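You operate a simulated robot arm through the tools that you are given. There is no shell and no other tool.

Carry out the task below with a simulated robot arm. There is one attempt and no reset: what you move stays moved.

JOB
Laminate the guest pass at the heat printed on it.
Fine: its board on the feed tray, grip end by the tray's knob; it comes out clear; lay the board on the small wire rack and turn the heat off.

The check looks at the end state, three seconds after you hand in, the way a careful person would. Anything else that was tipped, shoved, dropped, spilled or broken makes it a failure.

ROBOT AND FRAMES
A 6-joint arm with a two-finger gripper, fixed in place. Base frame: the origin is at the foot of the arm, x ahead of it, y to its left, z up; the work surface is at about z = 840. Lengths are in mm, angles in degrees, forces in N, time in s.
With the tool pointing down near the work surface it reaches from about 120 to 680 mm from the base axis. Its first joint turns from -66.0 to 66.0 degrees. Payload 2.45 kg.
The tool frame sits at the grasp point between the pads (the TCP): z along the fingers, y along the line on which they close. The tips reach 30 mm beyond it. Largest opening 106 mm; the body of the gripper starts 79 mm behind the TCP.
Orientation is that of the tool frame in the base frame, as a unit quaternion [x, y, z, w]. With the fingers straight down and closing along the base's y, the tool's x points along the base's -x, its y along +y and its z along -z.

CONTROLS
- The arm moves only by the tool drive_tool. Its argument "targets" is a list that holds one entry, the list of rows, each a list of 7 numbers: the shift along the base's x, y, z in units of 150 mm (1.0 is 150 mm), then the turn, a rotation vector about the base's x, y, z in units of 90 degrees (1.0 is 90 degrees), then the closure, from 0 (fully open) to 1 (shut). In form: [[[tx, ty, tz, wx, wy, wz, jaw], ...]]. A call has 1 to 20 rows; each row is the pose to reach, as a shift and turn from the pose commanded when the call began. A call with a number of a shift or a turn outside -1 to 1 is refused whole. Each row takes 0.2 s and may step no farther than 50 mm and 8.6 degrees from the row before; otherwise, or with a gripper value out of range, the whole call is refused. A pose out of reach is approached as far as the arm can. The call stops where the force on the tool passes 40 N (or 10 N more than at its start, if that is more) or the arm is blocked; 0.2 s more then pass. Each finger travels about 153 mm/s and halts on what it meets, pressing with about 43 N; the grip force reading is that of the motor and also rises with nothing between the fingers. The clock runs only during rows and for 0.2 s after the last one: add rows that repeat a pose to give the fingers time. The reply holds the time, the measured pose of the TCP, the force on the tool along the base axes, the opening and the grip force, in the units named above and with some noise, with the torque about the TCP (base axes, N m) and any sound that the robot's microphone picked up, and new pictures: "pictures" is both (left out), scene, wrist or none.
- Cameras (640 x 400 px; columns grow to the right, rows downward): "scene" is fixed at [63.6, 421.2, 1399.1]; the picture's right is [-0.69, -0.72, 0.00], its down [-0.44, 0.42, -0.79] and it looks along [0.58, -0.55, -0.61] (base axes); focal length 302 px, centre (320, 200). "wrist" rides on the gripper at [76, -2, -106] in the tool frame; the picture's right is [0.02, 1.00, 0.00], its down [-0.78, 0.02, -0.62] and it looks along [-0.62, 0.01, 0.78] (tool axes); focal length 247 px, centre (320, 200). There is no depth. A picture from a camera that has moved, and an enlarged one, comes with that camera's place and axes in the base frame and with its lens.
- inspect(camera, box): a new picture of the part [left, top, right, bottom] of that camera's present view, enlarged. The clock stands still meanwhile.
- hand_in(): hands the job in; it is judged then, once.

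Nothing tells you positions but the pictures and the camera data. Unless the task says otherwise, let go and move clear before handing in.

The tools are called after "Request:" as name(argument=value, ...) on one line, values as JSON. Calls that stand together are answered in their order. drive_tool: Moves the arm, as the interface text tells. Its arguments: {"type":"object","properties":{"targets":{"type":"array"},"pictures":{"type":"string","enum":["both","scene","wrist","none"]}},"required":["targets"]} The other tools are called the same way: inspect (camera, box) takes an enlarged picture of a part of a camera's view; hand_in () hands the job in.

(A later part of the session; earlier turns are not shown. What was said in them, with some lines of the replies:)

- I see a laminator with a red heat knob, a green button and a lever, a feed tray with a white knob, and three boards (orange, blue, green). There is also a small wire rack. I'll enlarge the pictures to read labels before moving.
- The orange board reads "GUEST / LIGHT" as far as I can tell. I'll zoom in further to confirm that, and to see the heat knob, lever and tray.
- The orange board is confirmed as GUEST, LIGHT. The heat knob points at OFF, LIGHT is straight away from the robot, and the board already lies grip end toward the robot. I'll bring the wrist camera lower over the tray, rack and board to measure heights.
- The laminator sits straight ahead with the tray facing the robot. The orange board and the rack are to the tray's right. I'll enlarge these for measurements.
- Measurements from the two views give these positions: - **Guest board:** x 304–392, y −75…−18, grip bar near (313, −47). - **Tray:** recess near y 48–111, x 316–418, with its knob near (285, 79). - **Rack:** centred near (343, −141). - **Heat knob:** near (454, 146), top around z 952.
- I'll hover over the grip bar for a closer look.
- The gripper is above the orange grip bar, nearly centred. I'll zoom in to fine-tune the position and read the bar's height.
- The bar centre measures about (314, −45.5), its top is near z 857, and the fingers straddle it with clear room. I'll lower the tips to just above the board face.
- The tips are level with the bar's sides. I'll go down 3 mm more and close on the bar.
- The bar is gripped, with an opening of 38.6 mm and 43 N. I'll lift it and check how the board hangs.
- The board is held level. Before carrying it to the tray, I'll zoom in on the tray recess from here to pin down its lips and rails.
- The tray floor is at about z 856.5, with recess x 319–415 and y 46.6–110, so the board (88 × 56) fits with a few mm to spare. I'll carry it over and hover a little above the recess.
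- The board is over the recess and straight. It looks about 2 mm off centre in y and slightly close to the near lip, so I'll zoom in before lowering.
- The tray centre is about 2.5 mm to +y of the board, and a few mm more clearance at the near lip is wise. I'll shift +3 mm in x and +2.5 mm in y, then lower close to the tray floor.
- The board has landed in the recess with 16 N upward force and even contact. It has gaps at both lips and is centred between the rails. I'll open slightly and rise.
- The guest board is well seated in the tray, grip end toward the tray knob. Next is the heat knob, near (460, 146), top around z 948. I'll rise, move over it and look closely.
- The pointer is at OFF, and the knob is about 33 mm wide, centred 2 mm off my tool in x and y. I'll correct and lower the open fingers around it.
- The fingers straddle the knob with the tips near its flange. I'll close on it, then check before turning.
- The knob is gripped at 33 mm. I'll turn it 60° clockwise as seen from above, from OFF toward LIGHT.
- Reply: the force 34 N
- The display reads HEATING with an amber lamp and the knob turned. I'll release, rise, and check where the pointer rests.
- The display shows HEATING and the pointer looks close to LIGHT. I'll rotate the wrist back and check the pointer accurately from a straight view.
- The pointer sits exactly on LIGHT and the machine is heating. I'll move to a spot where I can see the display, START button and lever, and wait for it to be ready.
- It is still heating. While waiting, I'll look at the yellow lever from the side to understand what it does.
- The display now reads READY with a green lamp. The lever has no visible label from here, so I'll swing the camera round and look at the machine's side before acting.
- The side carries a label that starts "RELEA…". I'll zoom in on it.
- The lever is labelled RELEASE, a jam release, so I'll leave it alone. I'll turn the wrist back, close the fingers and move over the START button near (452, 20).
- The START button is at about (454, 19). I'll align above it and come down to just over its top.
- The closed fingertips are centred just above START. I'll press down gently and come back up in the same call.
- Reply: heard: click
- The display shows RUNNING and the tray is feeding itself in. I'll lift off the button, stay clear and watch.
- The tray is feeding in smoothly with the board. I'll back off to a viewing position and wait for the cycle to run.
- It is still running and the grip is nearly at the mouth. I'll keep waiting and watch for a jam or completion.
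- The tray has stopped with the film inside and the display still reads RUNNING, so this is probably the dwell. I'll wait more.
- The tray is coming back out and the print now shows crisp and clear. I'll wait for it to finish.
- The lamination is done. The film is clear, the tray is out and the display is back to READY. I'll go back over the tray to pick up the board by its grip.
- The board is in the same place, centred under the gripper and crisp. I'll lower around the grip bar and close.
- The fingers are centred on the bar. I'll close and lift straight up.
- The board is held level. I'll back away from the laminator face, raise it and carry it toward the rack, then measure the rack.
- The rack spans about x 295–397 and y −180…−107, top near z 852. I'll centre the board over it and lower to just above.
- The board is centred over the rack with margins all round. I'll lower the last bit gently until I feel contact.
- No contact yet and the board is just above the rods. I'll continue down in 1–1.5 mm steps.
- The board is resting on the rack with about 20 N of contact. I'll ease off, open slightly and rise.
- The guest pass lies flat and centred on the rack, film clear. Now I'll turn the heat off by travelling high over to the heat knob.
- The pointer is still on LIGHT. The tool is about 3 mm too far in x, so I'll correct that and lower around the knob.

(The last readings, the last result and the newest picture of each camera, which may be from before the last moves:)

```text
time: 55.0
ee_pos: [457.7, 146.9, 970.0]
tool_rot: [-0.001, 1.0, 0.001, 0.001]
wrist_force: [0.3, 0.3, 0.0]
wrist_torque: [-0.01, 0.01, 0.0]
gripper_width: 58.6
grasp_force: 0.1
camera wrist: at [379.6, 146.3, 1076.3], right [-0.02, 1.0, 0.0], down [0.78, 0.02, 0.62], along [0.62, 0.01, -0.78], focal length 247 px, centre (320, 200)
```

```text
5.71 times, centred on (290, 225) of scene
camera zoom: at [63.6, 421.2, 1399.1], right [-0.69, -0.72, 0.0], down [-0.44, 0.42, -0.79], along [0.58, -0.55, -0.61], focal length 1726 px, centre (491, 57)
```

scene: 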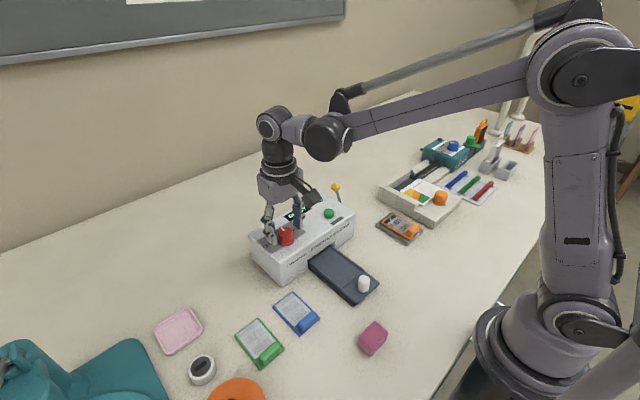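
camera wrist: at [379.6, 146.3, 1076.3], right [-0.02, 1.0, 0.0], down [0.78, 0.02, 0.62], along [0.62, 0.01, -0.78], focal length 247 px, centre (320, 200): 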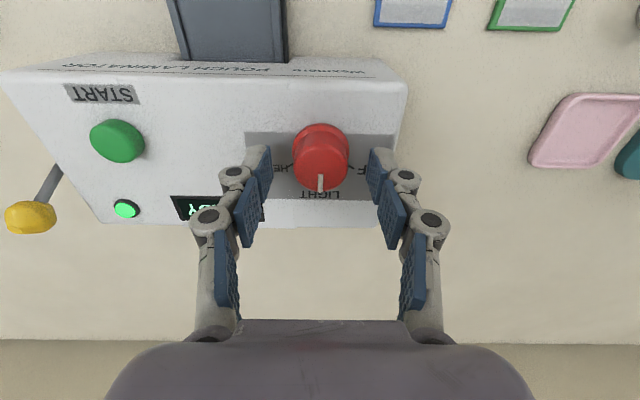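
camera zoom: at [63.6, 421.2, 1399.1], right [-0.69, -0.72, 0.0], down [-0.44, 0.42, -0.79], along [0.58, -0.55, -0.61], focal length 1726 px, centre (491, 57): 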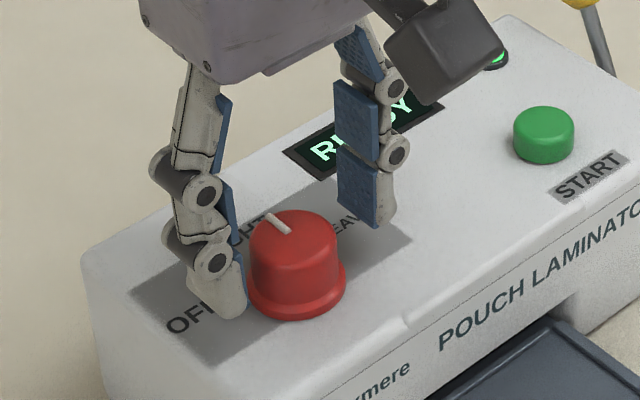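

The alignment matches the earlier grip. I'll close on the knob and turn it 60° counter-clockwise, back to OFF.

Request:
drive_tool(targets=[[[0, 0, 0, 0, 0, 0, 0.6], [0, 0, 0, 0, 0, 0, 0.75], [0, 0, 0, 0, 0, 0, 0.75], [0, 0, 0, 0, 0, 0.083, 0.75], [0, 0, 0, 0, 0, 0.167, 0.75], [0, 0, 0, 0, 0, 0.25, 0.75], [0, 0, 0, 0, 0, 0.333, 0.75], [0, 0, 0, 0, 0, 0.417, 0.75], [0, 0, 0, 0, 0, 0.5, 0.75], [0, 0, 0, 0, 0, 0.583, 0.75], [0, 0, 0, 0, 0, 0.667, 0.75], [0, 0, 0, 0, 0, 0.667, 0.75]]])

Request:
inspect(camera="scene", box=[245, 180, 345, 260])

Request:
inspect(camera="wrist", box=[220, 90, 420, 240])

```text
time: 57.6
ee_pos: [458.6, 148.1, 969.7]
tool_rot: [-0.501, 0.865, 0.0, 0.0]
wrist_force: [4.0, -4.9, 8.1]
wrist_torque: [0.85, -0.73, 0.02]
gripper_width: 33.3
grasp_force: 45.1
camera wrist: at [419.8, 80.9, 1076.6], right [-0.88, 0.48, 0.0], down [0.37, 0.69, 0.62], along [0.3, 0.55, -0.78], focal length 247 px, centre (320, 200)
```

scene: 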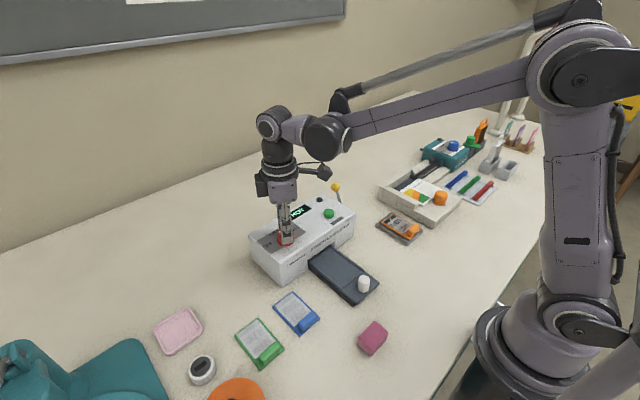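
wrist: 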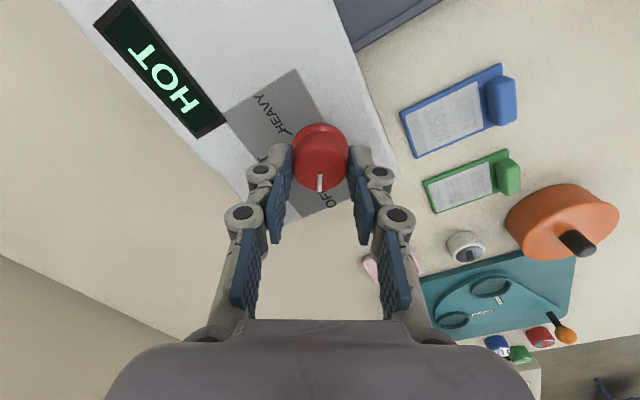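

```text
5.00 times, centred on (295, 220) of scene
camera zoom: at [63.6, 421.0, 1399.1], right [-0.69, -0.72, 0.0], down [-0.44, 0.42, -0.79], along [0.58, -0.55, -0.61], focal length 1510 px, centre (445, 100)
```

zoom: 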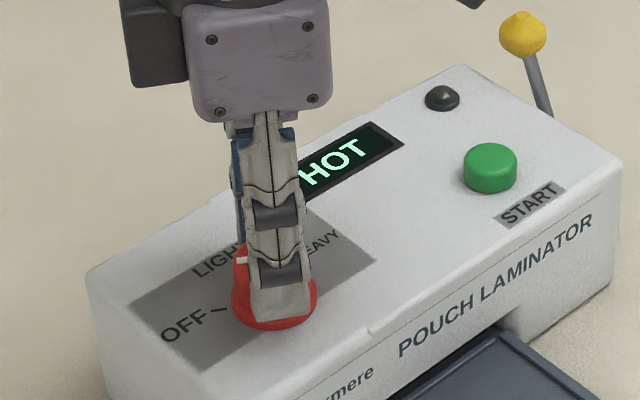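

```text
2.67 times, centred on (320, 165) of wrist
camera zoom: at [419.8, 80.9, 1076.6], right [-0.88, 0.48, 0.0], down [0.37, 0.69, 0.62], along [0.3, 0.55, -0.78], focal length 659 px, centre (320, 293)
```

zoom: 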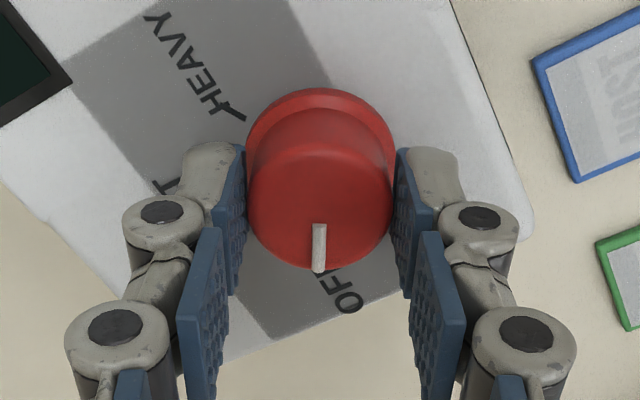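

The lamp is out and the display shows HOT, which is just leftover heat. I'll release, rise and check that the pointer is at OFF.

Request:
drive_tool(targets=[[[0, 0, 0, 0, 0, 0, 0.6], [0, 0, 0, 0, 0, 0, 0.45], [0, 0, 0, 0, 0, 0, 0.45], [0, 0, 0.15, 0, 0, 0, 0.45], [0, 0, 0.35, 0, 0, 0, 0.45], [-0.05, 0, 0.4, 0, 0, -0.083, 0.45], [-0.1, 0, 0.45, 0, 0, -0.167, 0.45], [-0.15, 0, 0.5, 0, 0, -0.25, 0.45], [-0.2, 0, 0.55, 0, 0, -0.333, 0.45], [-0.25, 0, 0.6, 0, 0, -0.417, 0.45], [-0.3, 0, 0.6, 0, 0, -0.5, 0.45], [-0.35, 0, 0.6, 0, 0, -0.583, 0.45], [-0.35, 0, 0.6, 0, 0, -0.667, 0.45], [-0.35, 0, 0.6, 0, 0, -0.667, 0.45]]])

Request:
inspect(camera="wrist", box=[260, 130, 380, 230])

Request:
inspect(camera="scene", box=[245, 180, 345, 260])

Request:
inspect(camera="scene", box=[365, 200, 435, 260])

```text
time: 60.6
ee_pos: [404.4, 147.3, 1061.2]
tool_rot: [0.001, 1.0, 0.001, 0.001]
wrist_force: [1.0, 0.3, -0.3]
wrist_torque: [0.06, -0.01, 0.02]
gripper_width: 58.4
grasp_force: 0.0
camera wrist: at [327.4, 146.3, 1167.5], right [-0.02, 1.0, 0.0], down [0.78, 0.02, 0.62], along [0.62, 0.01, -0.78], focal length 247 px, centre (320, 200)
```

scene: 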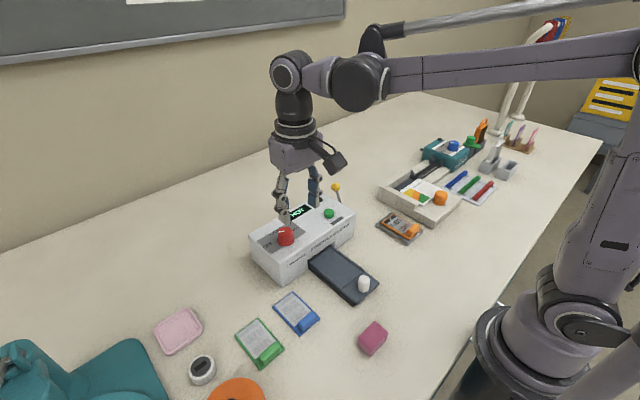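
wrist: 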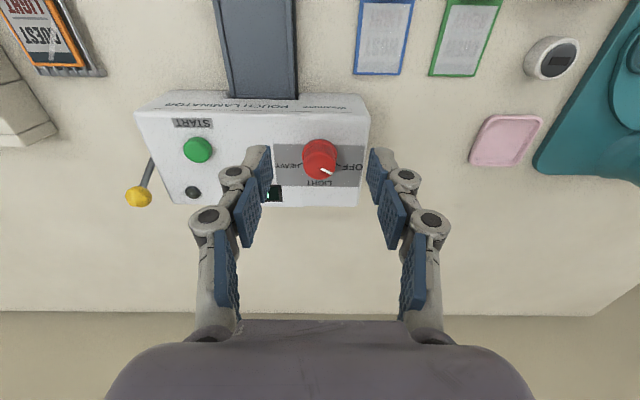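

```text
4.00 times, centred on (320, 180) of wrist
camera zoom: at [327.4, 146.3, 1167.5], right [-0.02, 1.0, 0.0], down [0.78, 0.02, 0.62], along [0.62, 0.01, -0.78], focal length 988 px, centre (320, 280)
```

zoom: 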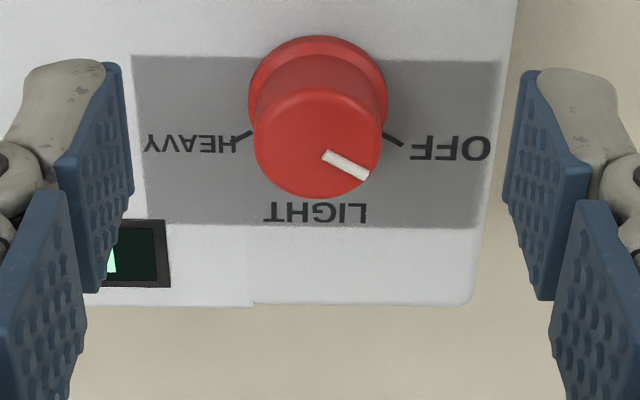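

```text
5.00 times, centred on (295, 220) of scene
camera zoom: at [63.6, 421.2, 1399.1], right [-0.69, -0.72, 0.0], down [-0.44, 0.42, -0.79], along [0.58, -0.55, -0.61], focal length 1510 px, centre (445, 100)
```

zoom: 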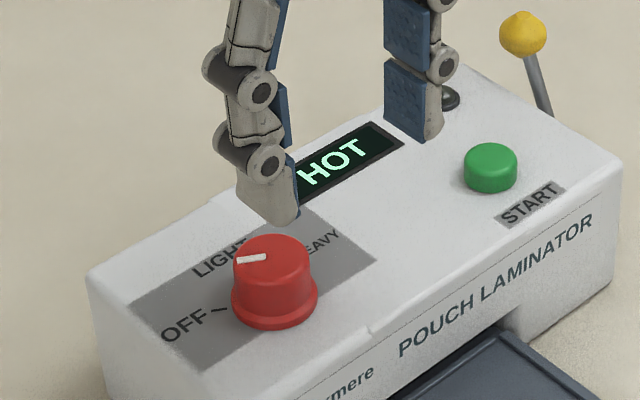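

```text
6.67 times, centred on (400, 230) of scene
camera zoom: at [63.6, 421.2, 1399.1], right [-0.69, -0.72, 0.0], down [-0.44, 0.42, -0.79], along [0.58, -0.55, -0.61], focal length 2014 px, centre (-213, 0)
```

zoom: 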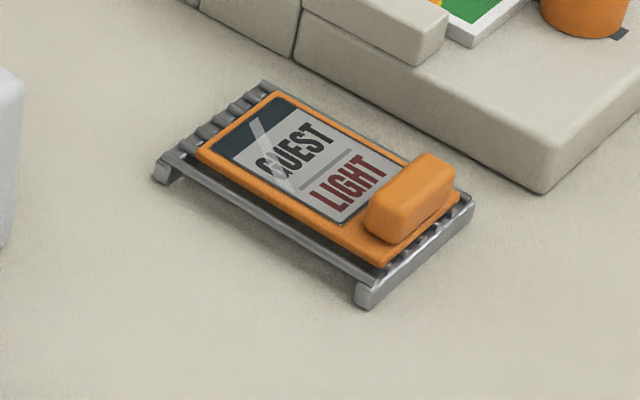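

The pointer is at OFF, the lamp is out, and the guest pass is clear and flat on the rack. Nothing else has moved. I'll pull the arm well clear, then do a last check.

Request:
drive_tool(targets=[[[-0.1, 0, 0.2, 0, 0, 0, 0.45], [-0.2, 0, 0.4, 0, 0, 0, 0.4], [-0.3, 0, 0.6, 0, 0, 0, 0.3], [-0.4, 0.05, 0.8, 0, 0, 0, 0.2], [-0.4, 0.05, 0.8, 0, 0, 0, 0.1], [-0.4, 0.05, 0.8, 0, 0, 0, 0.1]]])

Request:
inspect(camera="scene", box=[240, 170, 440, 310])

```text
time: 62.0
ee_pos: [343.9, 153.6, 1180.7]
tool_rot: [-0.001, 1.0, 0.001, 0.0]
wrist_force: [-1.0, -0.2, 0.3]
wrist_torque: [0.01, 0.0, 0.0]
gripper_width: 95.2
grasp_force: 0.2
camera wrist: at [266.3, 152.3, 1286.8], right [-0.02, 1.0, 0.0], down [0.78, 0.02, 0.62], along [0.62, 0.01, -0.78], focal length 247 px, centre (320, 200)
```

scene: 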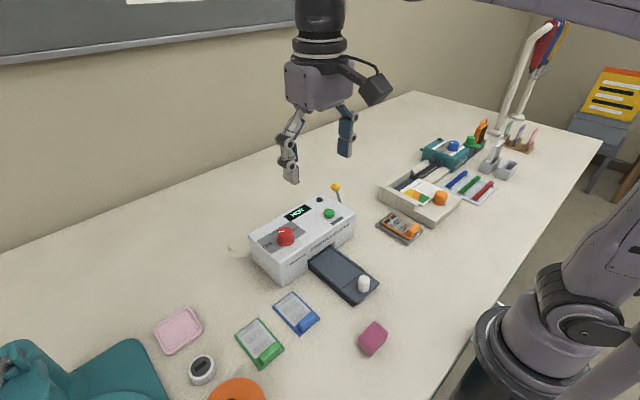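
wrist: 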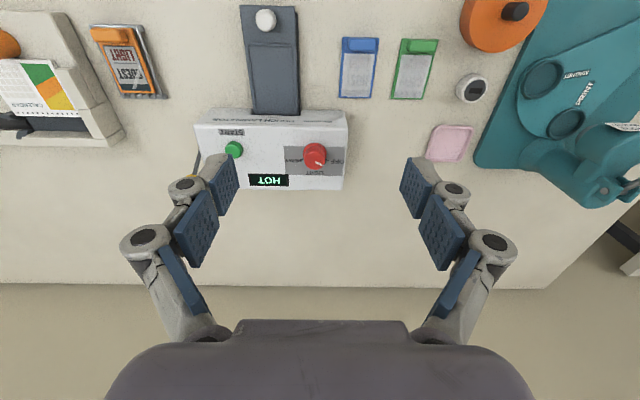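

```text
2.86 times, centred on (340, 240) of scene
camera zoom: at [63.6, 421.2, 1399.1], right [-0.69, -0.72, 0.0], down [-0.44, 0.42, -0.79], along [0.58, -0.55, -0.61], focal length 863 px, centre (263, 86)
```

zoom: 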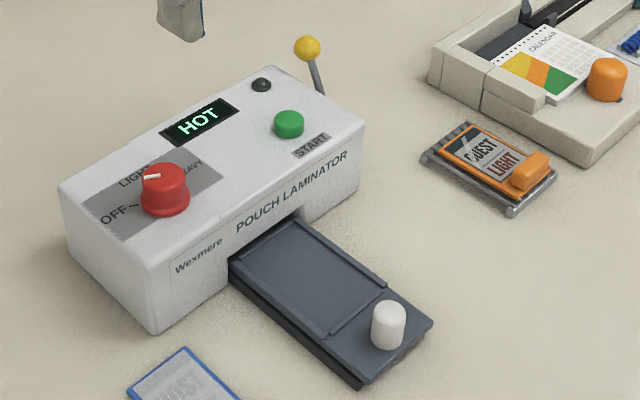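

The final view shows the guest pass laminated clear and lying on the wire rack. The heat knob is at OFF with the lamp out, and the tray and everything else are undisturbed. The arm is clear, so I'm handing in.

Request:
hand_in()

```text
The job is handed in.
```

The guest pass is laminated at LIGHT, the heat printed on it. The film came out clear, and the pass is lying flat on the small wire rack.

- **Feeding:** I put the board on the feed tray with its grip end by the tray's knob. Once the display read READY, I pressed START. The tray ran in and back out without jamming, so I never used the RELEASE lever.
- **Heat:** The knob is back at OFF and the lamp is out. At my last check the display still read HOT while the machine cooled.
- **Everything else:** I saw nothing else moved or disturbed in the final pictures. The arm let go and was clear before I handed the job in.
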